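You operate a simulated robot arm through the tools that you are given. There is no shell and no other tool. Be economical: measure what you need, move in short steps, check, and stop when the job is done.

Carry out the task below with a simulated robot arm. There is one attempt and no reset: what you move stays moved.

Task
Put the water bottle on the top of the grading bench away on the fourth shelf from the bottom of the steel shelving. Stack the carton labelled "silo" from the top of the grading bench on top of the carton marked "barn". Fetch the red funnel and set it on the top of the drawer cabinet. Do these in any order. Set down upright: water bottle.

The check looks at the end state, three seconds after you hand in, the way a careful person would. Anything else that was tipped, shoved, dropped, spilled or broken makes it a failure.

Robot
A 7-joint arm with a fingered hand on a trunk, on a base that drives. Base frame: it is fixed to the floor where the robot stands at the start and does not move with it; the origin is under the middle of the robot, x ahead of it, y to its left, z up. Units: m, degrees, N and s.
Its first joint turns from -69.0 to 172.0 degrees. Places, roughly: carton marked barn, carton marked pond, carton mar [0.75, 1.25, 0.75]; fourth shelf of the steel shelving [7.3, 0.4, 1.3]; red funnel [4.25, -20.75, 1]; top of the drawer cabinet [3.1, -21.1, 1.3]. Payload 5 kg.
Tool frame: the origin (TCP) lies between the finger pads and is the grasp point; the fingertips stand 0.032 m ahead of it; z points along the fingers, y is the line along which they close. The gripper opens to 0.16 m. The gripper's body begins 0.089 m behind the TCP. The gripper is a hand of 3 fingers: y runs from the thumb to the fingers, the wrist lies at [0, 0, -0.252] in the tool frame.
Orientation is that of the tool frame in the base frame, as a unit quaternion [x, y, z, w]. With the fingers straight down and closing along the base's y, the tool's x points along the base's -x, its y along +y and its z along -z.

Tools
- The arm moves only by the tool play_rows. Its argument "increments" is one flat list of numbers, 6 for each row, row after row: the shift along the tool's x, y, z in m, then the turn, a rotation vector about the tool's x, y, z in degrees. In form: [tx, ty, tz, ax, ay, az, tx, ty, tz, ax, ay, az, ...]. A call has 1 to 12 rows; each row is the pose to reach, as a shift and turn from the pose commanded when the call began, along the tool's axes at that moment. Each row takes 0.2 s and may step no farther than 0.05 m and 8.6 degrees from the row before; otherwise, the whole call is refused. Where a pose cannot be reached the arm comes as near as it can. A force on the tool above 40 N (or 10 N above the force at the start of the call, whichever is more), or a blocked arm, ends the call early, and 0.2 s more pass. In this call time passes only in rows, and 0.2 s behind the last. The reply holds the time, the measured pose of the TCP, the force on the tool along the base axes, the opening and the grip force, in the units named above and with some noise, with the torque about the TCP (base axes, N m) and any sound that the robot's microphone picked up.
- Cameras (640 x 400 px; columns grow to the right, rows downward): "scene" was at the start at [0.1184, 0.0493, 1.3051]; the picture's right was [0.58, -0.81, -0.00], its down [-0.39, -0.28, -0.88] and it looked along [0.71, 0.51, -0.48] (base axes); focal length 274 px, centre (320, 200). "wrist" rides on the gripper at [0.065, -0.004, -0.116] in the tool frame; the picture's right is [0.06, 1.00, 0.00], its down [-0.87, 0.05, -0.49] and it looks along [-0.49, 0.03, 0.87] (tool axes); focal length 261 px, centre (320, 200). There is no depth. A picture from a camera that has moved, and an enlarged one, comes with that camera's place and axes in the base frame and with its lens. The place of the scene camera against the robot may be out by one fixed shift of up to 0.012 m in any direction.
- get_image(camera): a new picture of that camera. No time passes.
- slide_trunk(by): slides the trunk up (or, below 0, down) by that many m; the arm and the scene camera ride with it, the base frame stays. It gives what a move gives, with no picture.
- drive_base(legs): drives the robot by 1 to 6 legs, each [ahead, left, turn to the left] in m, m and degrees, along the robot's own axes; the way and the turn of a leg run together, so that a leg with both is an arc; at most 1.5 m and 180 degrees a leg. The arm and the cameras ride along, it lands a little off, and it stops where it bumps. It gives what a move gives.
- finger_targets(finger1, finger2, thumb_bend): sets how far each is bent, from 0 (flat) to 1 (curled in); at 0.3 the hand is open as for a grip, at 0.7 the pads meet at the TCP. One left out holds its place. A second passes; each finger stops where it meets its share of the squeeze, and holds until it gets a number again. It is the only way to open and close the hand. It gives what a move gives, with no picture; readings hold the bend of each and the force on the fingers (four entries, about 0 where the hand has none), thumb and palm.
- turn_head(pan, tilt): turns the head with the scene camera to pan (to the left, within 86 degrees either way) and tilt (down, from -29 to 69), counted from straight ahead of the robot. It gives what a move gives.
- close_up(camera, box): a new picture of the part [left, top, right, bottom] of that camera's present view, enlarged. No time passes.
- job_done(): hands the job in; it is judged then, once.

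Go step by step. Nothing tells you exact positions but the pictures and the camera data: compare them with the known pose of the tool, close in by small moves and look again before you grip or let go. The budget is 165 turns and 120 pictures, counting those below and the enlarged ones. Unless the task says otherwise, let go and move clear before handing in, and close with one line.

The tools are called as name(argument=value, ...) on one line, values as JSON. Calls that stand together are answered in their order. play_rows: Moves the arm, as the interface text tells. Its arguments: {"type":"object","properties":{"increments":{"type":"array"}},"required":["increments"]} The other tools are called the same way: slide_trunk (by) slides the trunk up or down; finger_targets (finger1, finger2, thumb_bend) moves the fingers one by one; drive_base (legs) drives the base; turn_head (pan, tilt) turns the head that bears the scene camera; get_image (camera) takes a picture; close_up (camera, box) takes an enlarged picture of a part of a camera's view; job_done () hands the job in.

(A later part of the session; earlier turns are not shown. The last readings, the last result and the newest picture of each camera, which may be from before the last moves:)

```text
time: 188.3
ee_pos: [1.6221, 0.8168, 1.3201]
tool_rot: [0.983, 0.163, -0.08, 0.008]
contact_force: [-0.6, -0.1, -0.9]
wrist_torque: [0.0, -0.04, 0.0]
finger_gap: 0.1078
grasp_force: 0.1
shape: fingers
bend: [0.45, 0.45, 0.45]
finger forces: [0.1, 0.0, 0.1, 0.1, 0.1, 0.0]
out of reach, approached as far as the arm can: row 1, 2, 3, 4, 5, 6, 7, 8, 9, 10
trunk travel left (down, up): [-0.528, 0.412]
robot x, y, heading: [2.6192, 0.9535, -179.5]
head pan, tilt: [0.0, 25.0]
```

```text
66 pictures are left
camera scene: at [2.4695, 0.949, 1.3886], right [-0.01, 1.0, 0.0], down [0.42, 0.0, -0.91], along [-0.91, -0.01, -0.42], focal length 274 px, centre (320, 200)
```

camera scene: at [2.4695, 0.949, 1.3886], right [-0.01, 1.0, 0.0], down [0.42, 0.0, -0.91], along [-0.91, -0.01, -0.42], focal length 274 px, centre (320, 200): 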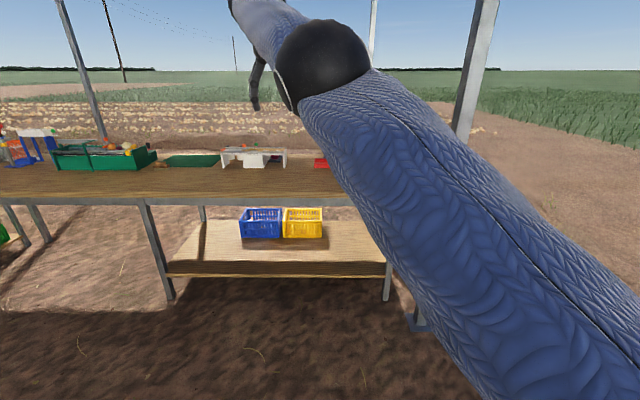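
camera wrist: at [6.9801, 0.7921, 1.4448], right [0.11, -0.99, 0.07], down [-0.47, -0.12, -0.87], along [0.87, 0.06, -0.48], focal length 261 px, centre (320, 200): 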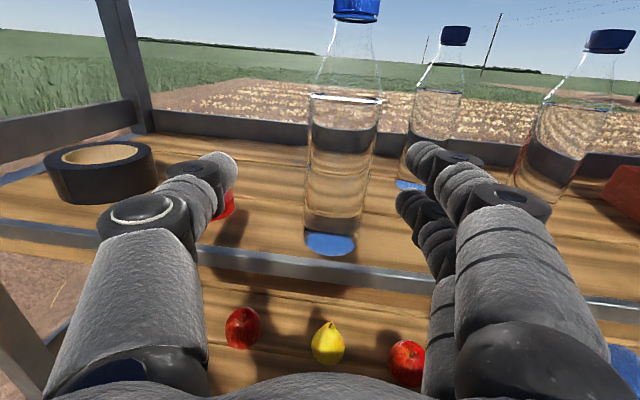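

The elbow stays straight, but the vertical pose reached at z≈1.14 was nearly perfect. I'll return to that and use base and trunk to do the positioning.

play_rows(increments=[-0.044, -0.008, 0.0167, 0, 0, 0, -0.088, -0.016, 0.0333, 0, 0, 0, -0.1325, -0.0245, 0.05, 0, 0, 0, -0.177, -0.033, 0.067, 0, 0, 0, -0.221, -0.041, 0.083, 0, 0, 0, -0.265, -0.049, 0.1, 0, 0, 0, -0.309, -0.057, 0.117, 0, 0, 0, -0.353, -0.065, 0.133, 0, 0, 0, -0.3975, -0.0735, 0.15, 0, 0, 0, -0.442, -0.082, 0.167, 0, 0, 0, -0.486, -0.09, 0.183, 0, 0, 0, -0.53, -0.098, 0.2, 0, 0, 0])

get_image(camera="scene")

```text
time: 190.9
ee_pos: [1.5007, 0.8753, 1.1497]
tool_rot: [0.983, 0.165, -0.083, 0.007]
contact_force: [0.9, -2.3, 1.3]
wrist_torque: [0.14, 0.08, -0.04]
finger_gap: 0.1076
grasp_force: 0.0
shape: fingers
bend: [0.45, 0.45, 0.45]
finger forces: [0.0, 0.0, 0.0, 0.0, 0.0, 0.2]
out of reach, approached as far as the arm can: row 2, 3, 4, 5, 6, 7, 8, 9, 10, 11, 12
trunk travel left (down, up): [-0.528, 0.412]
robot x, y, heading: [2.6191, 0.9538, -179.4]
head pan, tilt: [0.0, 25.0]
```

```text
65 pictures are left
camera scene: at [2.4727, 0.946, 1.389], right [-0.01, 1.0, 0.0], down [0.42, 0.01, -0.91], along [-0.91, -0.01, -0.42], focal length 274 px, centre (320, 200)
```

scene: 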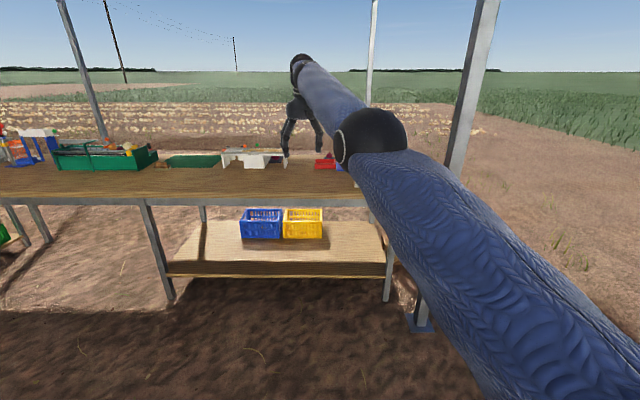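

I'm now slightly overreached with a 9° tilt. I'll pull in a little to let it level.

play_rows(increments=[0.04, 0, 0, 0, 0, 0, 0.08, 0, 0, 0, 0, 0, 0.11, 0, 0, 0, 0, 0])

play_rows(increments=[0.04, 0, 0, 0, 0, 0, 0.08, 0, 0, 0, 0, 0])

```text
time: 191.7
ee_pos: [1.5714, 0.9026, 1.1327]
tool_rot: [0.982, 0.168, -0.081, 0.008]
contact_force: [0.6, 0.1, 0.5]
wrist_torque: [0.02, 0.11, -0.04]
finger_gap: 0.1078
grasp_force: 0.0
shape: fingers
bend: [0.45, 0.45, 0.45]
finger forces: [0.1, 0.0, 0.0, 0.1, 0.0, 0.1]
out of reach, approached as far as the arm can: row 2, 3
trunk travel left (down, up): [-0.528, 0.412]
robot x, y, heading: [2.6182, 0.9582, -179.4]
head pan, tilt: [0.0, 25.0]
```

```text
time: 192.3
ee_pos: [1.5673, 0.9091, 1.123]
tool_rot: [0.983, 0.164, -0.082, 0.009]
contact_force: [-0.6, 1.0, -0.3]
wrist_torque: [0.0, -0.01, 0.0]
finger_gap: 0.1077
grasp_force: 0.0
shape: fingers
bend: [0.45, 0.45, 0.45]
finger forces: [0.0, 0.0, 0.0, 0.0, 0.0, 0.0]
out of reach, approached as far as the arm can: row 1, 2
trunk travel left (down, up): [-0.528, 0.412]
robot x, y, heading: [2.6214, 0.955, -179.2]
head pan, tilt: [0.0, 25.0]
```

I'll level the remaining 9° tilt and then use this as a fixed vertical gripper.

play_rows(increments=[0, 0, 0, -0.2, 4.7, 0, 0, 0, 0, -0.5, 9.4, 0])

get_image(camera="wrist")

```text
time: 192.9
ee_pos: [1.5694, 0.9088, 1.1234]
tool_rot: [0.987, 0.163, 0.001, -0.001]
contact_force: [0.2, -1.3, 0.2]
wrist_torque: [0.0, 0.0, 0.02]
finger_gap: 0.1076
grasp_force: 0.0
shape: fingers
bend: [0.45, 0.45, 0.45]
finger forces: [0.0, 0.0, 0.0, 0.0, 0.0, 0.0]
trunk travel left (down, up): [-0.528, 0.412]
robot x, y, heading: [2.6201, 0.9528, -179.7]
head pan, tilt: [0.0, 25.0]
```

```text
64 pictures are left
camera wrist: at [1.6271, 0.9334, 1.2387], right [0.38, -0.92, 0.0], down [-0.81, -0.33, 0.49], along [-0.45, -0.19, -0.87], focal length 261 px, centre (320, 200)
```

wrist: 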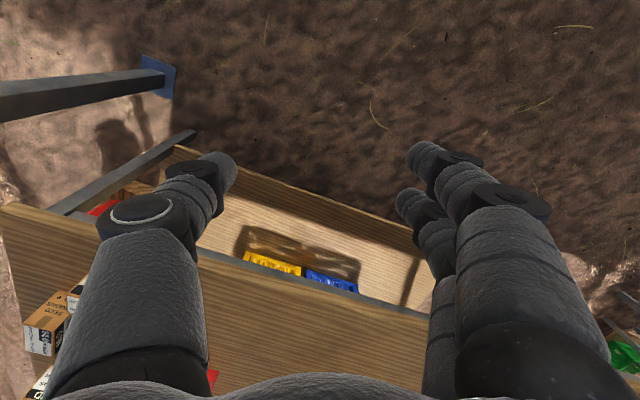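

The tool is exactly vertical. I'll rotate the base and drive so the hand hovers above the silo carton.

drive_base(legs=[[0, 0, -20.4], [0.741, 0.263, 0]])

get_image(camera="wrist")

get_image(camera="scene")

```text
time: 198.3
ee_pos: [0.8116, 1.2995, 1.1224]
tool_rot: [1.0, -0.013, 0.001, -0.001]
contact_force: [-0.6, 0.3, 1.1]
wrist_torque: [-0.01, 0.02, -0.01]
finger_gap: 0.1077
grasp_force: 0.0
shape: fingers
bend: [0.45, 0.45, 0.45]
finger forces: [0.0, 0.0, 0.1, 0.0, 0.1, 0.0]
trunk travel left (down, up): [-0.528, 0.412]
robot x, y, heading: [1.8116, 0.9711, 160.3]
head pan, tilt: [0.0, 25.0]
```

```text
63 pictures are left
camera wrist: at [0.8744, 1.301, 1.2382], right [0.03, -1.0, 0.0], down [-0.87, -0.03, 0.49], along [-0.49, -0.02, -0.87], focal length 261 px, centre (320, 200)
```

wrist: 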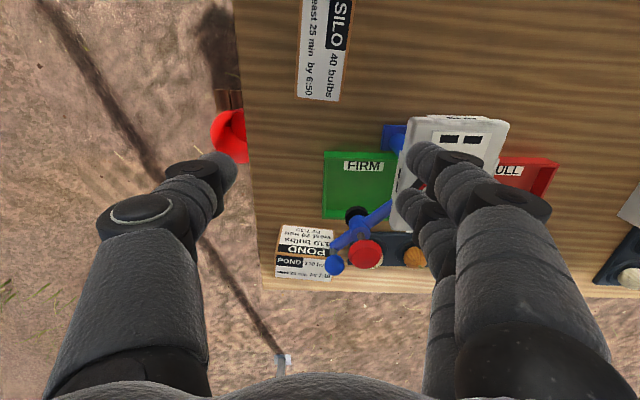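

```text
62 pictures are left
camera scene: at [1.6706, 1.0182, 1.3886], right [0.34, 0.94, 0.0], down [0.4, -0.14, -0.91], along [-0.85, 0.31, -0.42], focal length 274 px, centre (320, 200)
```

scene: 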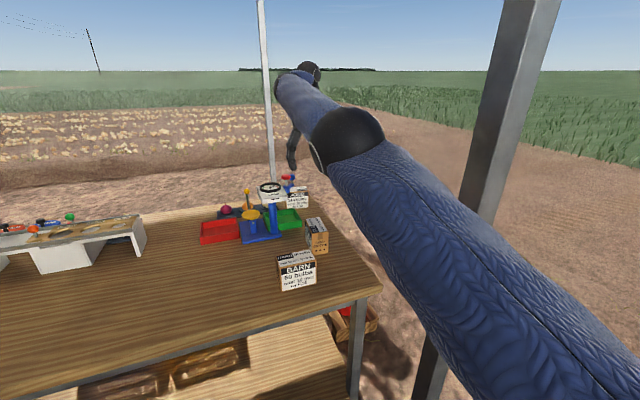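

From the wrist view the silo carton's top is centred near (0.877, 1.297), with yaw about −6°. I'll shift the base back slightly, turn the tool 5°, and look again.

drive_base(legs=[[-0.062, -0.02, 0]])

play_rows(increments=[0, 0, 0, 0, 0, 4.8])

get_image(camera="wrist")

```text
time: 199.3
ee_pos: [0.8772, 1.2975, 1.1251]
tool_rot: [1.0, -0.015, -0.001, -0.001]
contact_force: [0.6, -0.4, 0.8]
wrist_torque: [0.03, 0.05, -0.02]
finger_gap: 0.1079
grasp_force: 0.0
shape: fingers
bend: [0.45, 0.45, 0.45]
finger forces: [0.0, 0.0, 0.1, 0.0, 0.0, 0.0]
trunk travel left (down, up): [-0.528, 0.412]
robot x, y, heading: [1.8745, 0.9732, 160.2]
head pan, tilt: [0.0, 25.0]
```

```text
time: 199.7
ee_pos: [0.8768, 1.2966, 1.1245]
tool_rot: [0.998, -0.056, 0.0, 0.0]
contact_force: [0.7, 0.2, -0.2]
wrist_torque: [0.01, 0.03, 0.0]
finger_gap: 0.108
grasp_force: 0.1
shape: fingers
bend: [0.45, 0.45, 0.45]
finger forces: [0.0, 0.0, 0.0, 0.1, 0.0, 0.0]
trunk travel left (down, up): [-0.528, 0.412]
robot x, y, heading: [1.8768, 0.9736, 160.0]
head pan, tilt: [0.0, 25.0]
```

```text
61 pictures are left
camera wrist: at [0.94, 1.2942, 1.2397], right [-0.05, -1.0, 0.0], down [-0.87, 0.04, 0.49], along [-0.49, 0.03, -0.87], focal length 261 px, centre (320, 200)
```

wrist: 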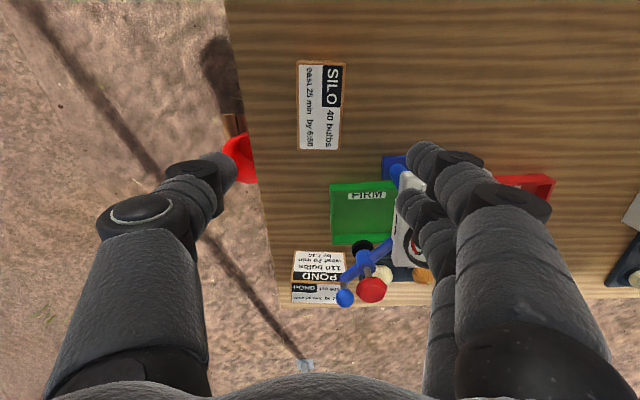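

The hand is centred over the silo carton. I'll descend with the trunk in two stages.

slide_trunk(by=-0.19)

get_image(camera="wrist")

get_image(camera="scene")

```text
time: 201.8
ee_pos: [0.8759, 1.2977, 0.9333]
tool_rot: [0.998, -0.057, 0.0, 0.0]
contact_force: [0.2, 0.0, 0.5]
wrist_torque: [0.0, 0.02, 0.01]
finger_gap: 0.1077
grasp_force: 0.0
shape: fingers
bend: [0.45, 0.45, 0.45]
finger forces: [0.0, 0.1, 0.1, 0.0, 0.0, 0.0]
trunk travel left (down, up): [-0.338, 0.602]
robot x, y, heading: [1.8762, 0.9707, 159.8]
head pan, tilt: [0.0, 25.0]
```

```text
60 pictures are left
camera wrist: at [0.9397, 1.2943, 1.0496], right [-0.05, -1.0, 0.0], down [-0.87, 0.04, 0.49], along [-0.49, 0.03, -0.87], focal length 261 px, centre (320, 200)
```

wrist: 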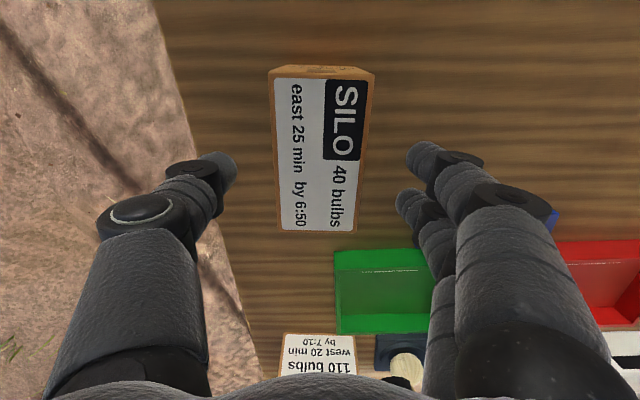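

```text
59 pictures are left
camera scene: at [1.7359, 1.0163, 1.1988], right [0.34, 0.94, 0.0], down [0.4, -0.14, -0.91], along [-0.85, 0.31, -0.42], focal length 274 px, centre (320, 200)
```

scene: 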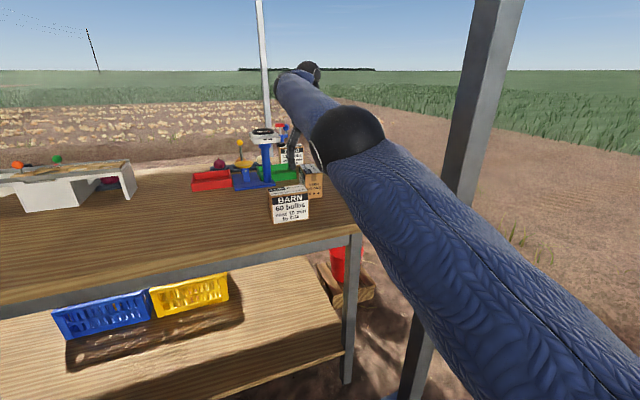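

Still centred. I'll descend the remaining 0.075 m and close.

slide_trunk(by=-0.075)

finger_targets(finger1=0.54, finger2=0.54, thumb_bend=0.54)

finger_targets(finger1=0.6, finger2=0.6, thumb_bend=0.6)

get_image(camera="wrist")

```text
time: 202.9
ee_pos: [0.8754, 1.2971, 0.8593]
tool_rot: [0.998, -0.057, 0.0, -0.001]
contact_force: [0.8, -0.7, 0.0]
wrist_torque: [-0.02, 0.02, 0.02]
finger_gap: 0.1076
grasp_force: 0.1
shape: fingers
bend: [0.45, 0.45, 0.45]
finger forces: [0.0, 0.0, 0.0, 0.0, 0.1, 0.1]
trunk travel left (down, up): [-0.263, 0.677]
robot x, y, heading: [1.8731, 0.9712, 160.1]
head pan, tilt: [0.0, 25.0]
```

```text
time: 203.9
ee_pos: [0.8767, 1.2968, 0.859]
tool_rot: [0.998, -0.057, 0.0, -0.001]
contact_force: [0.5, 0.2, 0.2]
wrist_torque: [0.01, -0.02, 0.01]
finger_gap: 0.0717
grasp_force: 0.1
shape: fingers
bend: [0.54, 0.54, 0.54]
finger forces: [0.1, 0.1, 0.0, 0.1, 0.1, 0.0]
trunk travel left (down, up): [-0.263, 0.677]
robot x, y, heading: [1.8761, 0.9718, 159.8]
head pan, tilt: [0.0, 25.0]
```

```text
time: 204.9
ee_pos: [0.8771, 1.2963, 0.8587]
tool_rot: [0.998, -0.057, 0.0, -0.001]
contact_force: [0.6, 0.1, -0.2]
wrist_torque: [0.02, 0.0, 0.0]
finger_gap: 0.0641
grasp_force: 7.6
shape: fingers
bend: [0.56, 0.56, 0.57]
finger forces: [3.7, 4.1, 0.0, 0.1, 7.8, 0.0]
trunk travel left (down, up): [-0.263, 0.677]
robot x, y, heading: [1.8793, 0.9695, 160.0]
head pan, tilt: [0.0, 25.0]
```

```text
58 pictures are left
camera wrist: at [0.9395, 1.2943, 0.9741], right [-0.05, -1.0, 0.0], down [-0.87, 0.04, 0.49], along [-0.49, 0.03, -0.87], focal length 261 px, centre (320, 200)
```

wrist: 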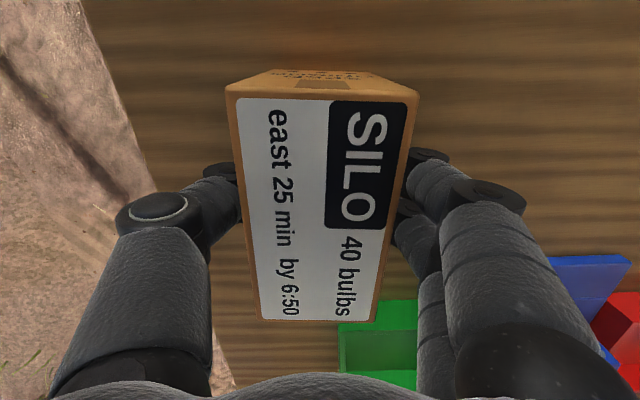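

Gripped. I'll firm up and lift 0.14 m.

finger_targets(finger1=0.64, finger2=0.64, thumb_bend=0.64)

slide_trunk(by=0.15)

get_image(camera="wrist")

close_up(camera="scene", box=[170, 90, 370, 215])

```text
time: 205.9
ee_pos: [0.8762, 1.2973, 0.8577]
tool_rot: [0.998, -0.058, -0.001, 0.0]
contact_force: [1.5, -0.4, 0.0]
wrist_torque: [0.06, -0.03, -0.01]
finger_gap: 0.0631
grasp_force: 14.9
shape: fingers
bend: [0.57, 0.57, 0.59]
finger forces: [7.0, 7.5, 0.1, 0.0, 14.3, 0.0]
trunk travel left (down, up): [-0.263, 0.677]
robot x, y, heading: [1.8738, 0.9772, 159.8]
head pan, tilt: [0.0, 25.0]
```

```text
time: 207.6
ee_pos: [0.8763, 1.2976, 1.0083]
tool_rot: [0.998, -0.057, 0.001, -0.001]
contact_force: [-0.3, -0.4, -4.9]
wrist_torque: [0.0, 0.0, 0.0]
finger_gap: 0.0631
grasp_force: 14.4
shape: fingers
bend: [0.57, 0.57, 0.59]
finger forces: [6.9, 7.5, 0.0, 0.0, 14.3, 0.1]
trunk travel left (down, up): [-0.413, 0.527]
robot x, y, heading: [1.8776, 0.9693, 160.0]
head pan, tilt: [0.0, 25.0]
```

```text
57 pictures are left
camera wrist: at [0.939, 1.2945, 1.1234], right [-0.05, -1.0, 0.0], down [-0.87, 0.04, 0.49], along [-0.49, 0.03, -0.87], focal length 261 px, centre (320, 200)
```

wrist: 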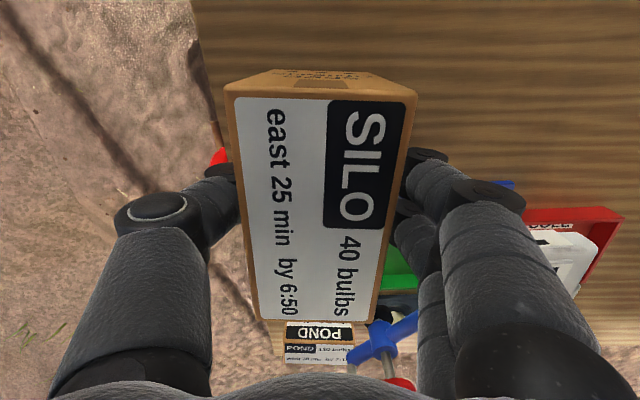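

```text
3.20 times, centred on (270, 152) of scene
camera zoom: at [1.7351, 1.0166, 1.2735], right [0.34, 0.94, 0.0], down [0.4, -0.14, -0.91], along [-0.85, 0.31, -0.42], focal length 875 px, centre (480, 352)
```

zoom: 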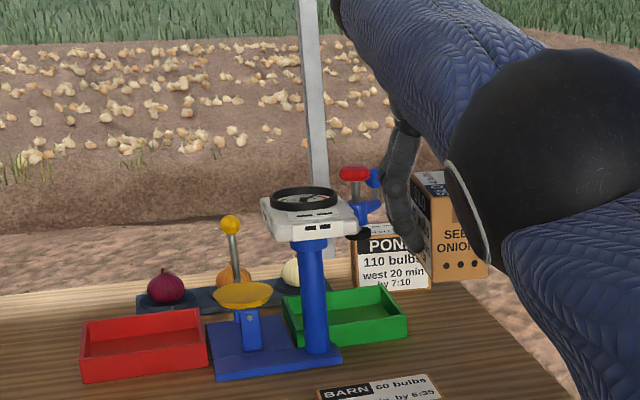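

The silo carton is held (about 0.5 kg). I'll raise a bit and shift toward the robot side so the wrist camera can measure the barn carton directly.

slide_trunk(by=0.1)

drive_base(legs=[[-0.122, -0.045, 0]])

get_image(camera="wrist")

```text
time: 209.0
ee_pos: [0.8752, 1.2985, 1.1067]
tool_rot: [0.998, -0.057, 0.001, 0.0]
contact_force: [0.1, 0.6, -4.2]
wrist_torque: [-0.06, 0.0, 0.01]
finger_gap: 0.0634
grasp_force: 14.2
shape: fingers
bend: [0.57, 0.57, 0.59]
finger forces: [6.8, 7.4, 0.0, 0.1, 14.3, 0.0]
trunk travel left (down, up): [-0.513, 0.427]
robot x, y, heading: [1.8778, 0.9715, 160.4]
head pan, tilt: [0.0, 25.0]
```

```text
time: 210.2
ee_pos: [1.0075, 1.2992, 1.109]
tool_rot: [0.998, -0.057, 0.0, -0.001]
contact_force: [0.7, -0.3, -3.4]
wrist_torque: [-0.01, 0.05, 0.01]
finger_gap: 0.0631
grasp_force: 14.7
shape: fingers
bend: [0.57, 0.57, 0.59]
finger forces: [7.0, 7.4, 0.1, 0.0, 14.4, 0.0]
trunk travel left (down, up): [-0.513, 0.427]
robot x, y, heading: [2.0027, 0.9733, 159.9]
head pan, tilt: [0.0, 25.0]
```

```text
55 pictures are left
camera wrist: at [1.0703, 1.2958, 1.2259], right [-0.05, -1.0, 0.0], down [-0.87, 0.04, 0.49], along [-0.49, 0.03, -0.87], focal length 261 px, centre (320, 200)
```

wrist: 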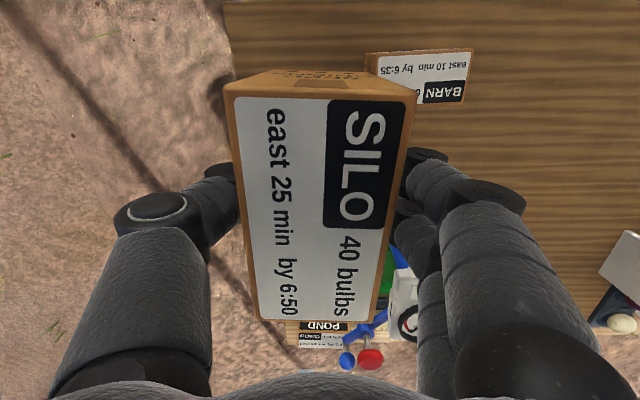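

The barn carton is centred at about (1.037, 1.182) and square to the axes. I'll turn the silo carton 84° so it sits flush, then check the position.

play_rows(increments=[0, 0, 0, 0, 0, 8.4, 0, 0, 0, 0, 0, 16.8, 0, 0, 0, 0, 0, 25.2, 0, 0, 0, 0, 0, 33.6, 0, 0, 0, 0, 0, 42, 0, 0, 0, 0, 0, 50.4, 0, 0, 0, 0, 0, 58.8, 0, 0, 0, 0, 0, 67.2, 0, 0, 0, 0, 0, 75.6, 0, 0, 0, 0, 0, 83.5])

get_image(camera="wrist")

```text
time: 212.4
ee_pos: [1.0053, 1.2989, 1.1082]
tool_rot: [-0.706, 0.708, 0.0, 0.0]
contact_force: [0.0, 0.2, -3.4]
wrist_torque: [-0.01, -0.01, -0.02]
finger_gap: 0.0632
grasp_force: 14.5
shape: fingers
bend: [0.57, 0.57, 0.59]
finger forces: [6.9, 7.4, 0.0, 0.0, 14.3, 0.0]
trunk travel left (down, up): [-0.513, 0.427]
robot x, y, heading: [2.0039, 0.9712, 160.0]
head pan, tilt: [0.0, 25.0]
```

```text
54 pictures are left
camera wrist: at [1.0071, 1.2344, 1.2246], right [-1.0, -0.06, 0.0], down [-0.05, 0.87, 0.49], along [-0.03, 0.49, -0.87], focal length 261 px, centre (320, 200)
```

wrist: 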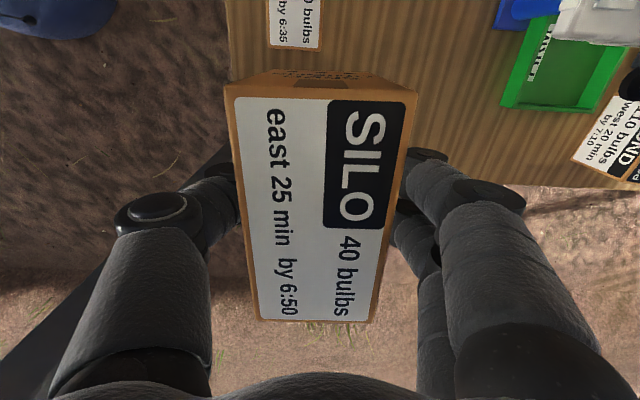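

The barn top spans x 1.007–1.065 and y about 1.124–1.231, so its centre is (1.036, 1.178). I'll move over it.

drive_base(legs=[[-0.0705, 0.103, 0]])

get_image(camera="scene")

```text
time: 213.7
ee_pos: [1.0364, 1.175, 1.1101]
tool_rot: [-0.707, 0.707, 0.001, 0.001]
contact_force: [0.1, -0.6, -3.6]
wrist_torque: [0.05, -0.05, 0.0]
finger_gap: 0.063
grasp_force: 14.0
shape: fingers
bend: [0.57, 0.57, 0.59]
finger forces: [6.9, 7.3, 0.0, 0.0, 14.4, 0.0]
trunk travel left (down, up): [-0.513, 0.427]
robot x, y, heading: [2.0369, 0.8522, 159.8]
head pan, tilt: [0.0, 25.0]
```

```text
53 pictures are left
camera scene: at [1.8956, 0.8929, 1.3738], right [0.34, 0.94, 0.0], down [0.4, -0.14, -0.91], along [-0.85, 0.31, -0.42], focal length 274 px, centre (320, 200)
```

scene: 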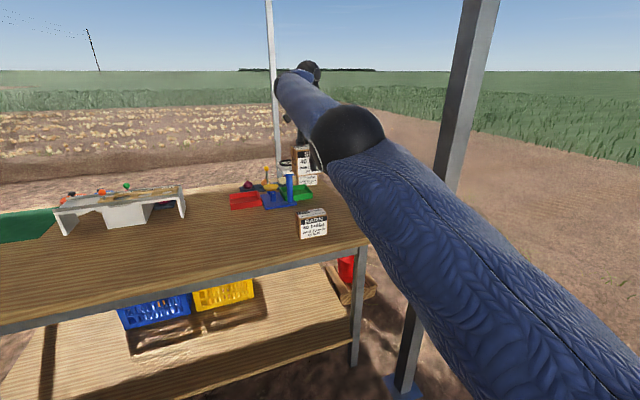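

Positioned. I'll lower to just above the barn carton and check the alignment from the scene camera.

slide_trunk(by=-0.142)

close_up(camera="scene", box=[240, 90, 400, 190])

get_image(camera="wrist")

```text
time: 215.4
ee_pos: [1.0365, 1.1755, 0.9662]
tool_rot: [-0.707, 0.707, 0.001, 0.0]
contact_force: [0.8, -0.8, -4.3]
wrist_torque: [0.02, 0.03, 0.0]
finger_gap: 0.0633
grasp_force: 14.2
shape: fingers
bend: [0.57, 0.57, 0.59]
finger forces: [7.0, 7.4, 0.1, 0.0, 14.4, 0.0]
trunk travel left (down, up): [-0.371, 0.569]
robot x, y, heading: [2.0321, 0.8514, 160.1]
head pan, tilt: [0.0, 25.0]
```

```text
4.00 times, centred on (320, 140) of scene
camera zoom: at [1.8953, 0.8945, 1.2318], right [0.34, 0.94, 0.0], down [0.4, -0.15, -0.91], along [-0.85, 0.31, -0.42], focal length 1094 px, centre (320, 440)
```

zoom: 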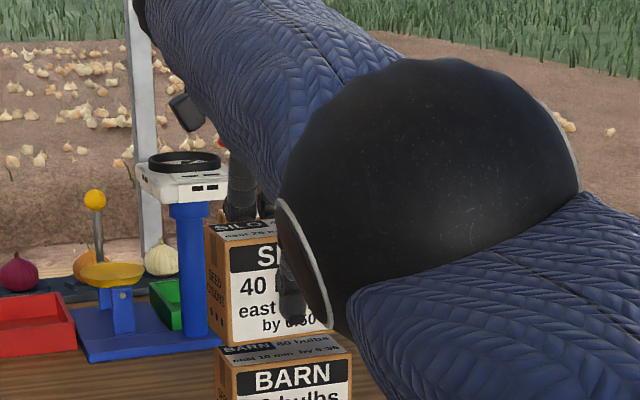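

```text
51 pictures are left
camera wrist: at [1.0382, 1.1109, 1.0834], right [-1.0, -0.06, 0.0], down [-0.05, 0.87, 0.49], along [-0.03, 0.49, -0.87], focal length 261 px, centre (320, 200)
```

wrist: 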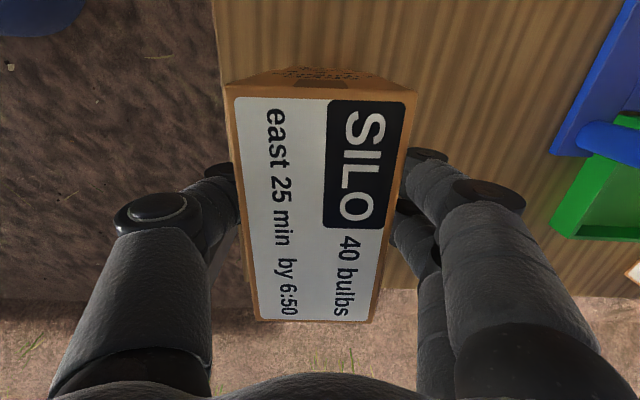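

The two cartons line up to within a few mm with about 2 cm of gap. I'll lower slowly until contact.

play_rows(increments=[0, 0, 0.004, 0, 0, 0, 0, 0, 0.008, 0, 0, 0, 0, 0, 0.012, 0, 0, 0, 0, 0, 0.015, 0, 0, 0, 0, 0, 0.018, 0, 0, 0, 0, 0, 0.021, 0, 0, 0, 0, 0, 0.024, 0, 0, 0, 0, 0, 0.027, 0, 0, 0])

close_up(camera="scene", box=[240, 90, 400, 190])

```text
time: 217.2
ee_pos: [1.0367, 1.1756, 0.9443]
tool_rot: [0.707, -0.707, -0.003, 0.0]
contact_force: [-6.0, 2.2, 27.1]
wrist_torque: [0.08, 0.27, 0.0]
finger_gap: 0.0628
grasp_force: 18.0
shape: fingers
bend: [0.58, 0.58, 0.6]
finger forces: [10.4, 10.8, 0.0, 0.1, 15.6, 0.1]
trunk travel left (down, up): [-0.371, 0.569]
robot x, y, heading: [2.0393, 0.8506, 159.8]
head pan, tilt: [0.0, 25.0]
```

```text
4.00 times, centred on (320, 140) of scene
camera zoom: at [1.8974, 0.8939, 1.2325], right [0.34, 0.94, 0.0], down [0.4, -0.14, -0.91], along [-0.85, 0.31, -0.42], focal length 1094 px, centre (320, 440)
```

zoom: 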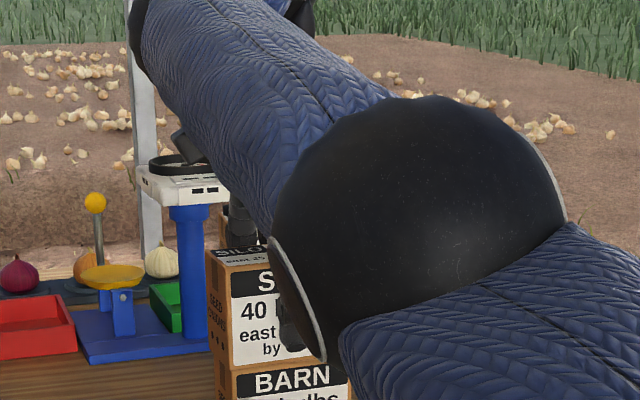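

Contact made (a bit firm). I'll relieve the pressure, then release.

play_rows(increments=[0, 0, -0.0045, 0, 0, 0])

finger_targets(finger1=0.555, finger2=0.555, thumb_bend=0.555)

finger_targets(finger1=0.47, finger2=0.47, thumb_bend=0.47)

get_image(camera="wrist")

```text
time: 217.6
ee_pos: [1.0367, 1.1749, 0.9451]
tool_rot: [0.707, -0.707, 0.0, 0.0]
contact_force: [-4.8, 0.2, 16.2]
wrist_torque: [0.05, 0.25, 0.02]
finger_gap: 0.0628
grasp_force: 16.8
shape: fingers
bend: [0.58, 0.58, 0.6]
finger forces: [9.3, 9.9, 0.0, 0.0, 15.5, 0.1]
trunk travel left (down, up): [-0.371, 0.569]
robot x, y, heading: [2.0335, 0.852, 159.6]
head pan, tilt: [0.0, 25.0]
```

```text
time: 218.6
ee_pos: [1.0349, 1.176, 0.9439]
tool_rot: [0.707, -0.707, 0.0, 0.0]
contact_force: [-0.4, -0.8, -0.4]
wrist_torque: [0.02, 0.0, 0.02]
finger_gap: 0.0681
grasp_force: 0.7
shape: fingers
bend: [0.55, 0.55, 0.55]
finger forces: [0.0, 0.1, 0.0, 0.0, 0.7, 0.0]
trunk travel left (down, up): [-0.371, 0.569]
robot x, y, heading: [2.0369, 0.8471, 159.8]
head pan, tilt: [0.0, 25.0]
```

```text
time: 219.6
ee_pos: [1.0365, 1.1772, 0.9441]
tool_rot: [0.707, -0.707, -0.001, 0.0]
contact_force: [0.0, -0.6, 0.0]
wrist_torque: [0.02, -0.01, 0.02]
finger_gap: 0.0988
grasp_force: 0.0
shape: fingers
bend: [0.47, 0.47, 0.47]
finger forces: [0.0, 0.0, 0.1, 0.0, 0.0, 0.0]
trunk travel left (down, up): [-0.371, 0.569]
robot x, y, heading: [2.0342, 0.8489, 160.1]
head pan, tilt: [0.0, 25.0]
```

```text
49 pictures are left
camera wrist: at [1.0386, 1.1112, 1.0602], right [-1.0, -0.06, 0.0], down [-0.05, 0.87, 0.49], along [-0.03, 0.49, -0.87], focal length 261 px, centre (320, 200)
```

wrist: 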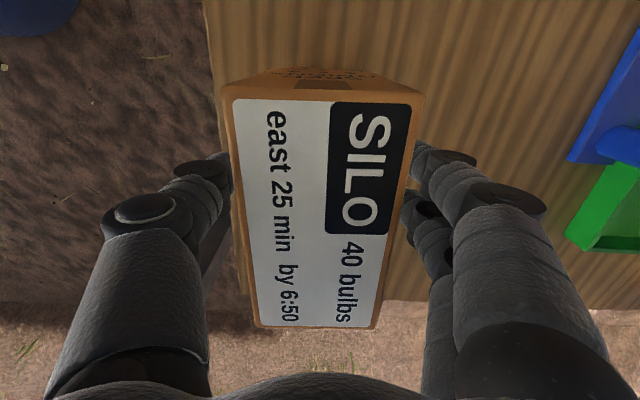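

Released. I'll open a bit more, lift straight up and check the stack.

finger_targets(finger1=0.42, finger2=0.42, thumb_bend=0.42)

slide_trunk(by=0.22)

drive_base(legs=[[-0.5, -0.1, 0]])

close_up(camera="scene", box=[200, 120, 360, 220])

```text
time: 220.6
ee_pos: [1.0358, 1.1757, 0.9442]
tool_rot: [0.708, -0.707, -0.001, -0.001]
contact_force: [0.1, 0.2, 0.1]
wrist_torque: [-0.02, 0.0, 0.03]
finger_gap: 0.1195
grasp_force: 0.0
shape: fingers
bend: [0.42, 0.42, 0.42]
finger forces: [0.0, 0.0, 0.1, 0.0, 0.0, 0.1]
trunk travel left (down, up): [-0.371, 0.569]
robot x, y, heading: [2.0363, 0.848, 159.9]
head pan, tilt: [0.0, 25.0]
```

```text
time: 222.9
ee_pos: [1.0368, 1.1761, 1.1638]
tool_rot: [-0.706, 0.708, 0.001, 0.0]
contact_force: [-0.4, 0.0, 0.6]
wrist_torque: [0.0, 0.06, -0.01]
finger_gap: 0.1191
grasp_force: 0.1
shape: fingers
bend: [0.42, 0.42, 0.42]
finger forces: [0.0, 0.0, 0.1, 0.0, 0.0, 0.0]
trunk travel left (down, up): [-0.591, 0.349]
robot x, y, heading: [2.0383, 0.8502, 159.9]
head pan, tilt: [0.0, 25.0]
```

```text
time: 225.9
ee_pos: [1.5405, 1.0961, 1.1655]
tool_rot: [0.708, -0.706, -0.001, 0.0]
contact_force: [0.4, 0.7, -0.2]
wrist_torque: [0.03, 0.02, -0.02]
finger_gap: 0.1191
grasp_force: 0.0
shape: fingers
bend: [0.42, 0.42, 0.42]
finger forces: [0.1, 0.0, 0.1, 0.0, 0.0, 0.0]
trunk travel left (down, up): [-0.591, 0.349]
robot x, y, heading: [2.5407, 0.774, 160.3]
head pan, tilt: [0.0, 25.0]
```

```text
4.00 times, centred on (280, 170) of scene
camera zoom: at [2.3999, 0.817, 1.4518], right [0.34, 0.94, 0.0], down [0.4, -0.14, -0.91], along [-0.85, 0.31, -0.42], focal length 1094 px, centre (480, 320)
```

zoom: 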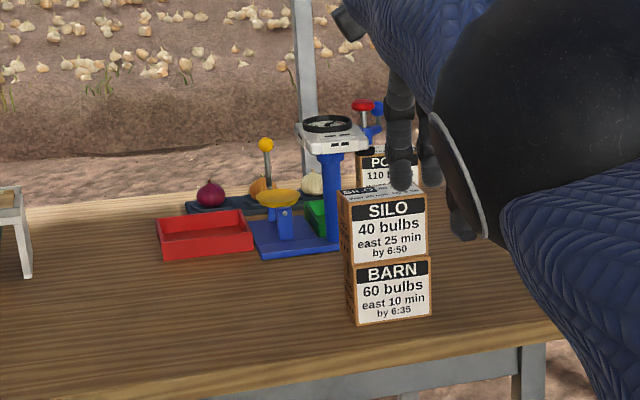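

The stack is neat. Now for the funnel, some 21 m off along −y. I'll turn to face that way and look.

drive_base(legs=[[0, 0, 109.7]])

turn_head(pan=15, tilt=10)

get_image(camera="scene")

```text
time: 230.9
ee_pos: [2.5835, -0.28, 1.1642]
tool_rot: [0.984, 0.179, 0.0, 0.0]
contact_force: [-0.4, -0.3, 0.2]
wrist_torque: [-0.03, 0.03, -0.05]
finger_gap: 0.1193
grasp_force: 0.1
shape: fingers
bend: [0.42, 0.42, 0.42]
finger forces: [0.1, 0.0, 0.0, 0.0, 0.1, 0.0]
trunk travel left (down, up): [-0.591, 0.349]
robot x, y, heading: [2.538, 0.7704, -89.7]
head pan, tilt: [0.0, 25.0]
```

```text
time: 231.7
ee_pos: [2.5838, -0.2785, 1.1648]
tool_rot: [0.984, 0.178, 0.0, 0.001]
contact_force: [0.4, 0.1, -0.1]
wrist_torque: [0.01, -0.03, -0.01]
finger_gap: 0.1193
grasp_force: 0.0
shape: fingers
bend: [0.42, 0.42, 0.42]
finger forces: [0.0, 0.0, 0.1, 0.0, 0.1, 0.0]
trunk travel left (down, up): [-0.591, 0.349]
robot x, y, heading: [2.5415, 0.7699, -89.5]
head pan, tilt: [15.0, 10.0]
```

```text
47 pictures are left
camera scene: at [2.5584, 0.6284, 1.476], right [-0.96, -0.27, 0.0], down [-0.05, 0.17, -0.98], along [0.26, -0.95, -0.17], focal length 274 px, centre (320, 200)
```

scene: 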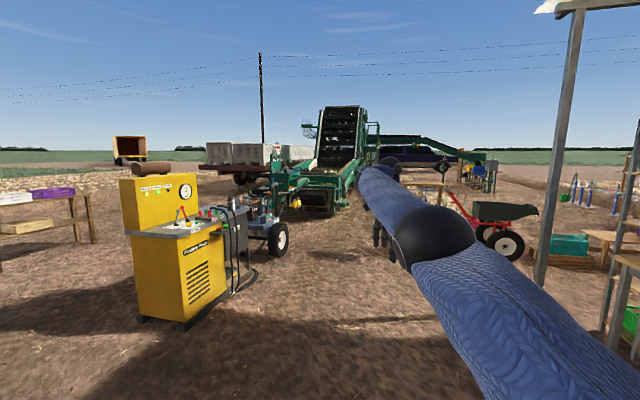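

Farm machinery stands between me and the funnel. I'll zoom to find a passage.

slide_trunk(by=0.34)

close_up(camera="scene", box=[90, 90, 350, 252])

turn_head(pan=-10, tilt=10)

get_image(camera="scene")

```text
time: 235.0
ee_pos: [2.5827, -0.2781, 1.5036]
tool_rot: [0.984, 0.179, 0.0, 0.0]
contact_force: [-0.1, -0.6, 0.6]
wrist_torque: [-0.01, -0.02, 0.0]
finger_gap: 0.1197
grasp_force: 0.1
shape: fingers
bend: [0.42, 0.42, 0.42]
finger forces: [0.1, 0.1, 0.1, 0.0, 0.1, 0.1]
trunk travel left (down, up): [-0.931, 0.009]
robot x, y, heading: [2.537, 0.772, -89.5]
head pan, tilt: [15.0, 10.0]
```

```text
2.46 times, centred on (220, 171) of scene
camera zoom: at [2.5584, 0.6282, 1.816], right [-0.96, -0.27, 0.0], down [-0.05, 0.17, -0.98], along [0.26, -0.95, -0.17], focal length 673 px, centre (566, 271)
```

zoom: 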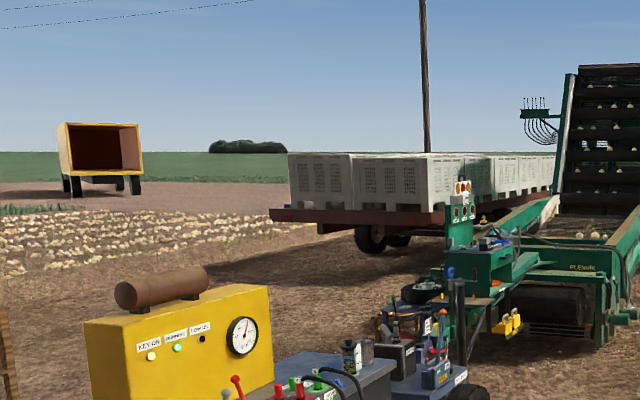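

```text
time: 235.9
ee_pos: [2.5847, -0.2785, 1.5038]
tool_rot: [0.984, 0.179, -0.001, 0.0]
contact_force: [-0.1, 0.9, -0.3]
wrist_torque: [-0.01, 0.04, -0.03]
finger_gap: 0.1192
grasp_force: 0.1
shape: fingers
bend: [0.42, 0.42, 0.42]
finger forces: [0.0, 0.1, 0.0, 0.0, 0.0, 0.0]
trunk travel left (down, up): [-0.931, 0.009]
robot x, y, heading: [2.5402, 0.7728, -89.3]
head pan, tilt: [-10.0, 10.0]
```

```text
45 pictures are left
camera scene: at [2.5183, 0.6263, 1.8161], right [-0.99, 0.16, 0.0], down [0.03, 0.17, -0.98], along [-0.16, -0.97, -0.17], focal length 274 px, centre (320, 200)
```

scene: 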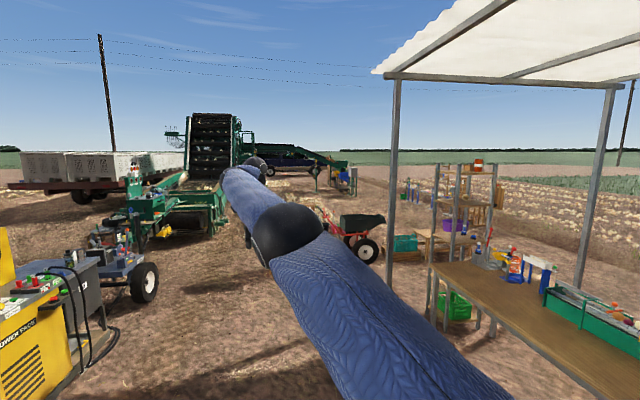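

There's a clear corridor at x≈2.6 between the tool cart/harvester and the wheelbarrow. I'll drive about 5 m along it and look again.

drive_base(legs=[[1.25, 0, -0.5], [1.25, 0, 0], [1.25, 0, 0], [1.25, 0, 0]])

turn_head(pan=0, tilt=8)

get_image(camera="scene")

```text
time: 254.9
ee_pos: [2.5136, -4.0555, 1.5017]
tool_rot: [0.984, 0.178, -0.001, -0.001]
contact_force: [0.2, 0.0, -0.6]
wrist_torque: [0.02, 0.01, 0.0]
finger_gap: 0.1196
grasp_force: 0.1
shape: fingers
bend: [0.42, 0.42, 0.42]
finger forces: [0.0, 0.0, 0.0, 0.0, 0.0, 0.1]
trunk travel left (down, up): [-0.931, 0.009]
robot x, y, heading: [2.4703, -3.0023, -89.7]
head pan, tilt: [-10.0, 10.0]
stopped in leg 4: the robot was blocked; the commanded pose is now the measured one
```

```text
time: 255.6
ee_pos: [2.5129, -4.0524, 1.5054]
tool_rot: [0.984, 0.176, -0.001, 0.001]
contact_force: [-0.6, 0.3, 0.4]
wrist_torque: [0.01, 0.01, -0.02]
finger_gap: 0.1195
grasp_force: 0.1
shape: fingers
bend: [0.42, 0.42, 0.42]
finger forces: [0.0, 0.0, 0.1, 0.1, 0.0, 0.1]
trunk travel left (down, up): [-0.931, 0.009]
robot x, y, heading: [2.4725, -3.0023, -89.5]
head pan, tilt: [0.0, 8.0]
```

```text
44 pictures are left
camera scene: at [2.465, -3.1478, 1.8193], right [-1.0, -0.01, 0.0], down [0.0, 0.14, -0.99], along [0.01, -0.99, -0.14], focal length 274 px, centre (320, 200)
```

scene: 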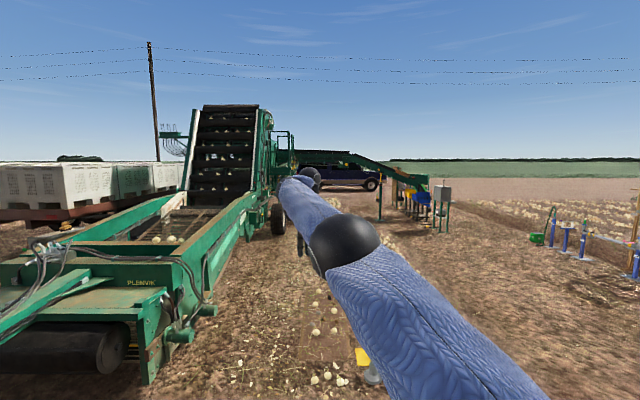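

Something low just ahead blocked me — I see a yellow object under the arm. I'll look down.

turn_head(pan=0, tilt=50)

get_image(camera="scene")

```text
time: 256.7
ee_pos: [2.5131, -4.0522, 1.5052]
tool_rot: [0.984, 0.176, -0.001, 0.0]
contact_force: [0.0, -0.2, -0.6]
wrist_torque: [0.02, -0.03, 0.02]
finger_gap: 0.1193
grasp_force: 0.0
shape: fingers
bend: [0.42, 0.42, 0.42]
finger forces: [0.0, 0.0, 0.0, 0.0, 0.0, 0.1]
trunk travel left (down, up): [-0.931, 0.009]
robot x, y, heading: [2.4701, -3.0052, -89.4]
head pan, tilt: [0.0, 50.0]
```

```text
43 pictures are left
camera scene: at [2.4651, -3.1323, 1.7543], right [-1.0, -0.01, 0.0], down [-0.01, 0.77, -0.64], along [0.0, -0.64, -0.77], focal length 274 px, centre (320, 200)
```

scene: 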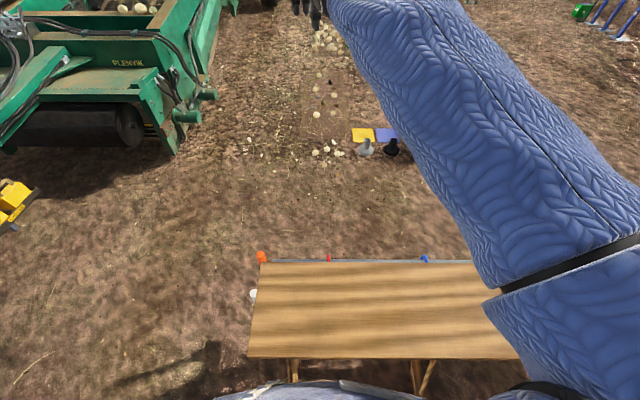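

A low table is right in front (x≈1.6–2.8, y≈−3.4 to −3.8). I'll back off and examine the ground to the left between it and the harvester.

drive_base(legs=[[-0.25, 0, 0]])

turn_head(pan=5, tilt=35)

close_up(camera="scene", box=[160, 0, 480, 200])

```text
time: 258.5
ee_pos: [2.5113, -3.8005, 1.5035]
tool_rot: [0.984, 0.177, -0.001, 0.001]
contact_force: [0.3, 0.4, 0.2]
wrist_torque: [0.02, -0.03, -0.01]
finger_gap: 0.1196
grasp_force: 0.1
shape: fingers
bend: [0.42, 0.42, 0.42]
finger forces: [0.0, 0.0, 0.0, 0.1, 0.0, 0.0]
trunk travel left (down, up): [-0.931, 0.009]
robot x, y, heading: [2.4702, -2.7478, -89.7]
head pan, tilt: [0.0, 50.0]
```

```text
time: 259.3
ee_pos: [2.5123, -3.7999, 1.5053]
tool_rot: [0.984, 0.177, 0.0, 0.001]
contact_force: [0.3, 0.6, 0.7]
wrist_torque: [0.02, 0.02, 0.01]
finger_gap: 0.1196
grasp_force: 0.1
shape: fingers
bend: [0.42, 0.42, 0.42]
finger forces: [0.0, 0.0, 0.1, 0.1, 0.0, 0.1]
trunk travel left (down, up): [-0.931, 0.009]
robot x, y, heading: [2.4693, -2.7499, -89.3]
head pan, tilt: [5.0, 35.0]
```

```text
2.00 times, centred on (320, 100) of scene
camera zoom: at [2.471, -2.8901, 1.776], right [-1.0, -0.1, 0.0], down [-0.06, 0.57, -0.82], along [0.08, -0.81, -0.57], focal length 547 px, centre (320, 400)
```

zoom: 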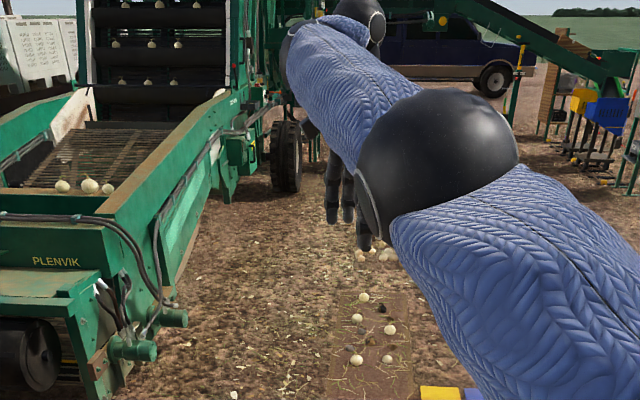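

The onions lie in a strip x≈2.2–2.58 and the harvester's nearest parts are at x≈3.4, so a lane at x≈3.0 is just wide enough. I'll sidestep past the table end first and check.

drive_base(legs=[[0, 0.78, 0], [1.4, 0, -0.3]])

turn_head(pan=0, tilt=45)

get_image(camera="scene")

```text
time: 270.1
ee_pos: [3.3363, -5.2053, 1.5041]
tool_rot: [0.982, 0.188, 0.0, 0.001]
contact_force: [-0.3, 0.4, -0.5]
wrist_torque: [0.02, 0.0, 0.0]
finger_gap: 0.1194
grasp_force: 0.1
shape: fingers
bend: [0.42, 0.42, 0.42]
finger forces: [0.1, 0.0, 0.0, 0.0, 0.0, 0.0]
trunk travel left (down, up): [-0.931, 0.009]
robot x, y, heading: [3.276, -4.1547, -88.2]
head pan, tilt: [5.0, 35.0]
```

```text
time: 270.8
ee_pos: [3.3371, -5.2052, 1.5033]
tool_rot: [0.982, 0.188, -0.001, 0.0]
contact_force: [0.6, -0.9, 0.4]
wrist_torque: [-0.01, 0.02, 0.0]
finger_gap: 0.1194
grasp_force: 0.0
shape: fingers
bend: [0.42, 0.42, 0.42]
finger forces: [0.0, 0.0, 0.1, 0.0, 0.1, 0.0]
trunk travel left (down, up): [-0.931, 0.009]
robot x, y, heading: [3.2719, -4.1575, -88.3]
head pan, tilt: [0.0, 45.0]
```

```text
41 pictures are left
camera scene: at [3.27, -4.2909, 1.7611], right [-1.0, -0.03, 0.0], down [-0.02, 0.71, -0.71], along [0.02, -0.71, -0.71], focal length 274 px, centre (320, 200)
```

scene: 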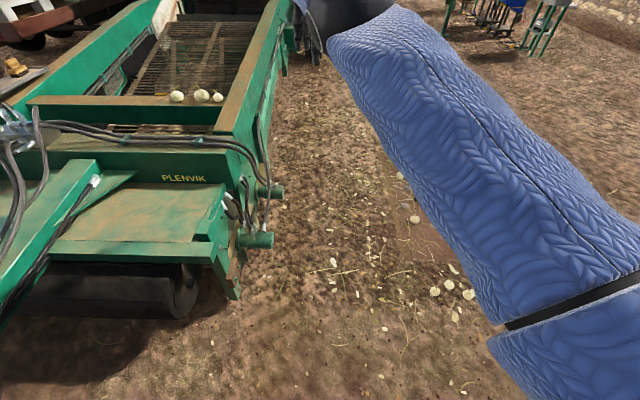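

Measured from here the lane is x≈2.6–3.54. I'll centre on x≈3.07, straighten, and continue.

drive_base(legs=[[0, -0.2, -1.7], [1.2, 0, 0], [1.0, 0, 0]])

turn_head(pan=0, tilt=22)

get_image(camera="scene")

```text
time: 282.9
ee_pos: [3.0993, -7.4153, 1.506]
tool_rot: [0.984, 0.178, -0.001, 0.001]
contact_force: [-0.4, 0.2, -0.3]
wrist_torque: [-0.02, 0.0, -0.02]
finger_gap: 0.1195
grasp_force: 0.0
shape: fingers
bend: [0.42, 0.42, 0.42]
finger forces: [0.0, 0.0, 0.0, 0.0, 0.0, 0.1]
trunk travel left (down, up): [-0.931, 0.009]
robot x, y, heading: [3.0573, -6.3652, -89.5]
head pan, tilt: [0.0, 45.0]
```

```text
time: 283.8
ee_pos: [3.1002, -7.4139, 1.5044]
tool_rot: [0.984, 0.177, 0.0, 0.001]
contact_force: [-0.1, -0.3, 0.4]
wrist_torque: [0.0, -0.02, 0.01]
finger_gap: 0.1197
grasp_force: 0.0
shape: fingers
bend: [0.42, 0.42, 0.42]
finger forces: [0.0, 0.0, 0.0, 0.0, 0.0, 0.0]
trunk travel left (down, up): [-0.931, 0.009]
robot x, y, heading: [3.0529, -6.3602, -89.9]
head pan, tilt: [0.0, 22.0]
```

```text
40 pictures are left
camera scene: at [3.0515, -6.5107, 1.7965], right [-1.0, -0.01, 0.0], down [0.0, 0.38, -0.93], along [0.01, -0.93, -0.38], focal length 274 px, centre (320, 200)
```

scene: 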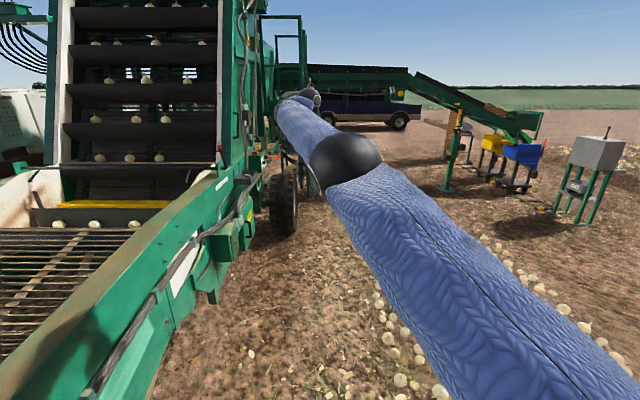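

Lane continues: onions at x≤2.57, tyre edge at x≈3.38. I'll lower the trunk to pass under the cross conveyor (underside about 1.7 m), nudge to x≈2.99 and go on.

slide_trunk(by=-0.4)

drive_base(legs=[[0.8, -0.06, 0], [0.9, 0, 0], [0.9, 0, 0]])

get_image(camera="scene")

```text
time: 287.6
ee_pos: [3.0997, -7.416, 1.1051]
tool_rot: [0.984, 0.177, -0.001, 0.001]
contact_force: [0.2, 0.7, 0.3]
wrist_torque: [-0.01, 0.03, 0.02]
finger_gap: 0.1194
grasp_force: 0.1
shape: fingers
bend: [0.42, 0.42, 0.42]
finger forces: [0.1, 0.0, 0.0, 0.0, 0.1, 0.0]
trunk travel left (down, up): [-0.531, 0.409]
robot x, y, heading: [3.0546, -6.3626, -89.5]
head pan, tilt: [0.0, 22.0]
```

```text
time: 300.6
ee_pos: [3.1044, -10.0094, 1.105]
tool_rot: [0.982, 0.189, -0.001, 0.0]
contact_force: [-0.6, 0.0, -0.2]
wrist_torque: [0.01, 0.0, 0.02]
finger_gap: 0.1196
grasp_force: 0.0
shape: fingers
bend: [0.42, 0.42, 0.42]
finger forces: [0.0, 0.0, 0.0, 0.0, 0.1, 0.1]
trunk travel left (down, up): [-0.531, 0.409]
robot x, y, heading: [3.0385, -8.9588, -88.2]
head pan, tilt: [0.0, 22.0]
```

```text
39 pictures are left
camera scene: at [3.0349, -9.1063, 1.3965], right [-1.0, -0.03, 0.0], down [-0.01, 0.38, -0.93], along [0.03, -0.93, -0.38], focal length 274 px, centre (320, 200)
```

scene: 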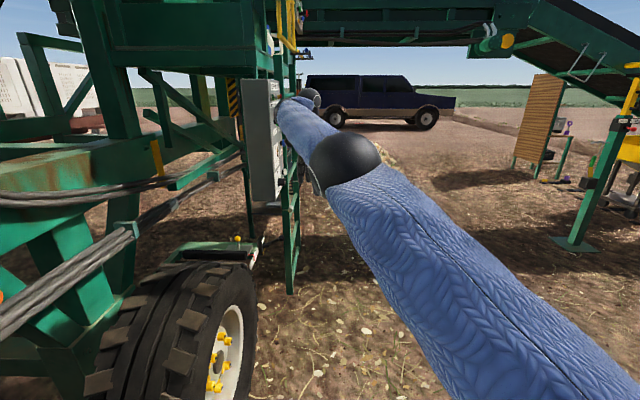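

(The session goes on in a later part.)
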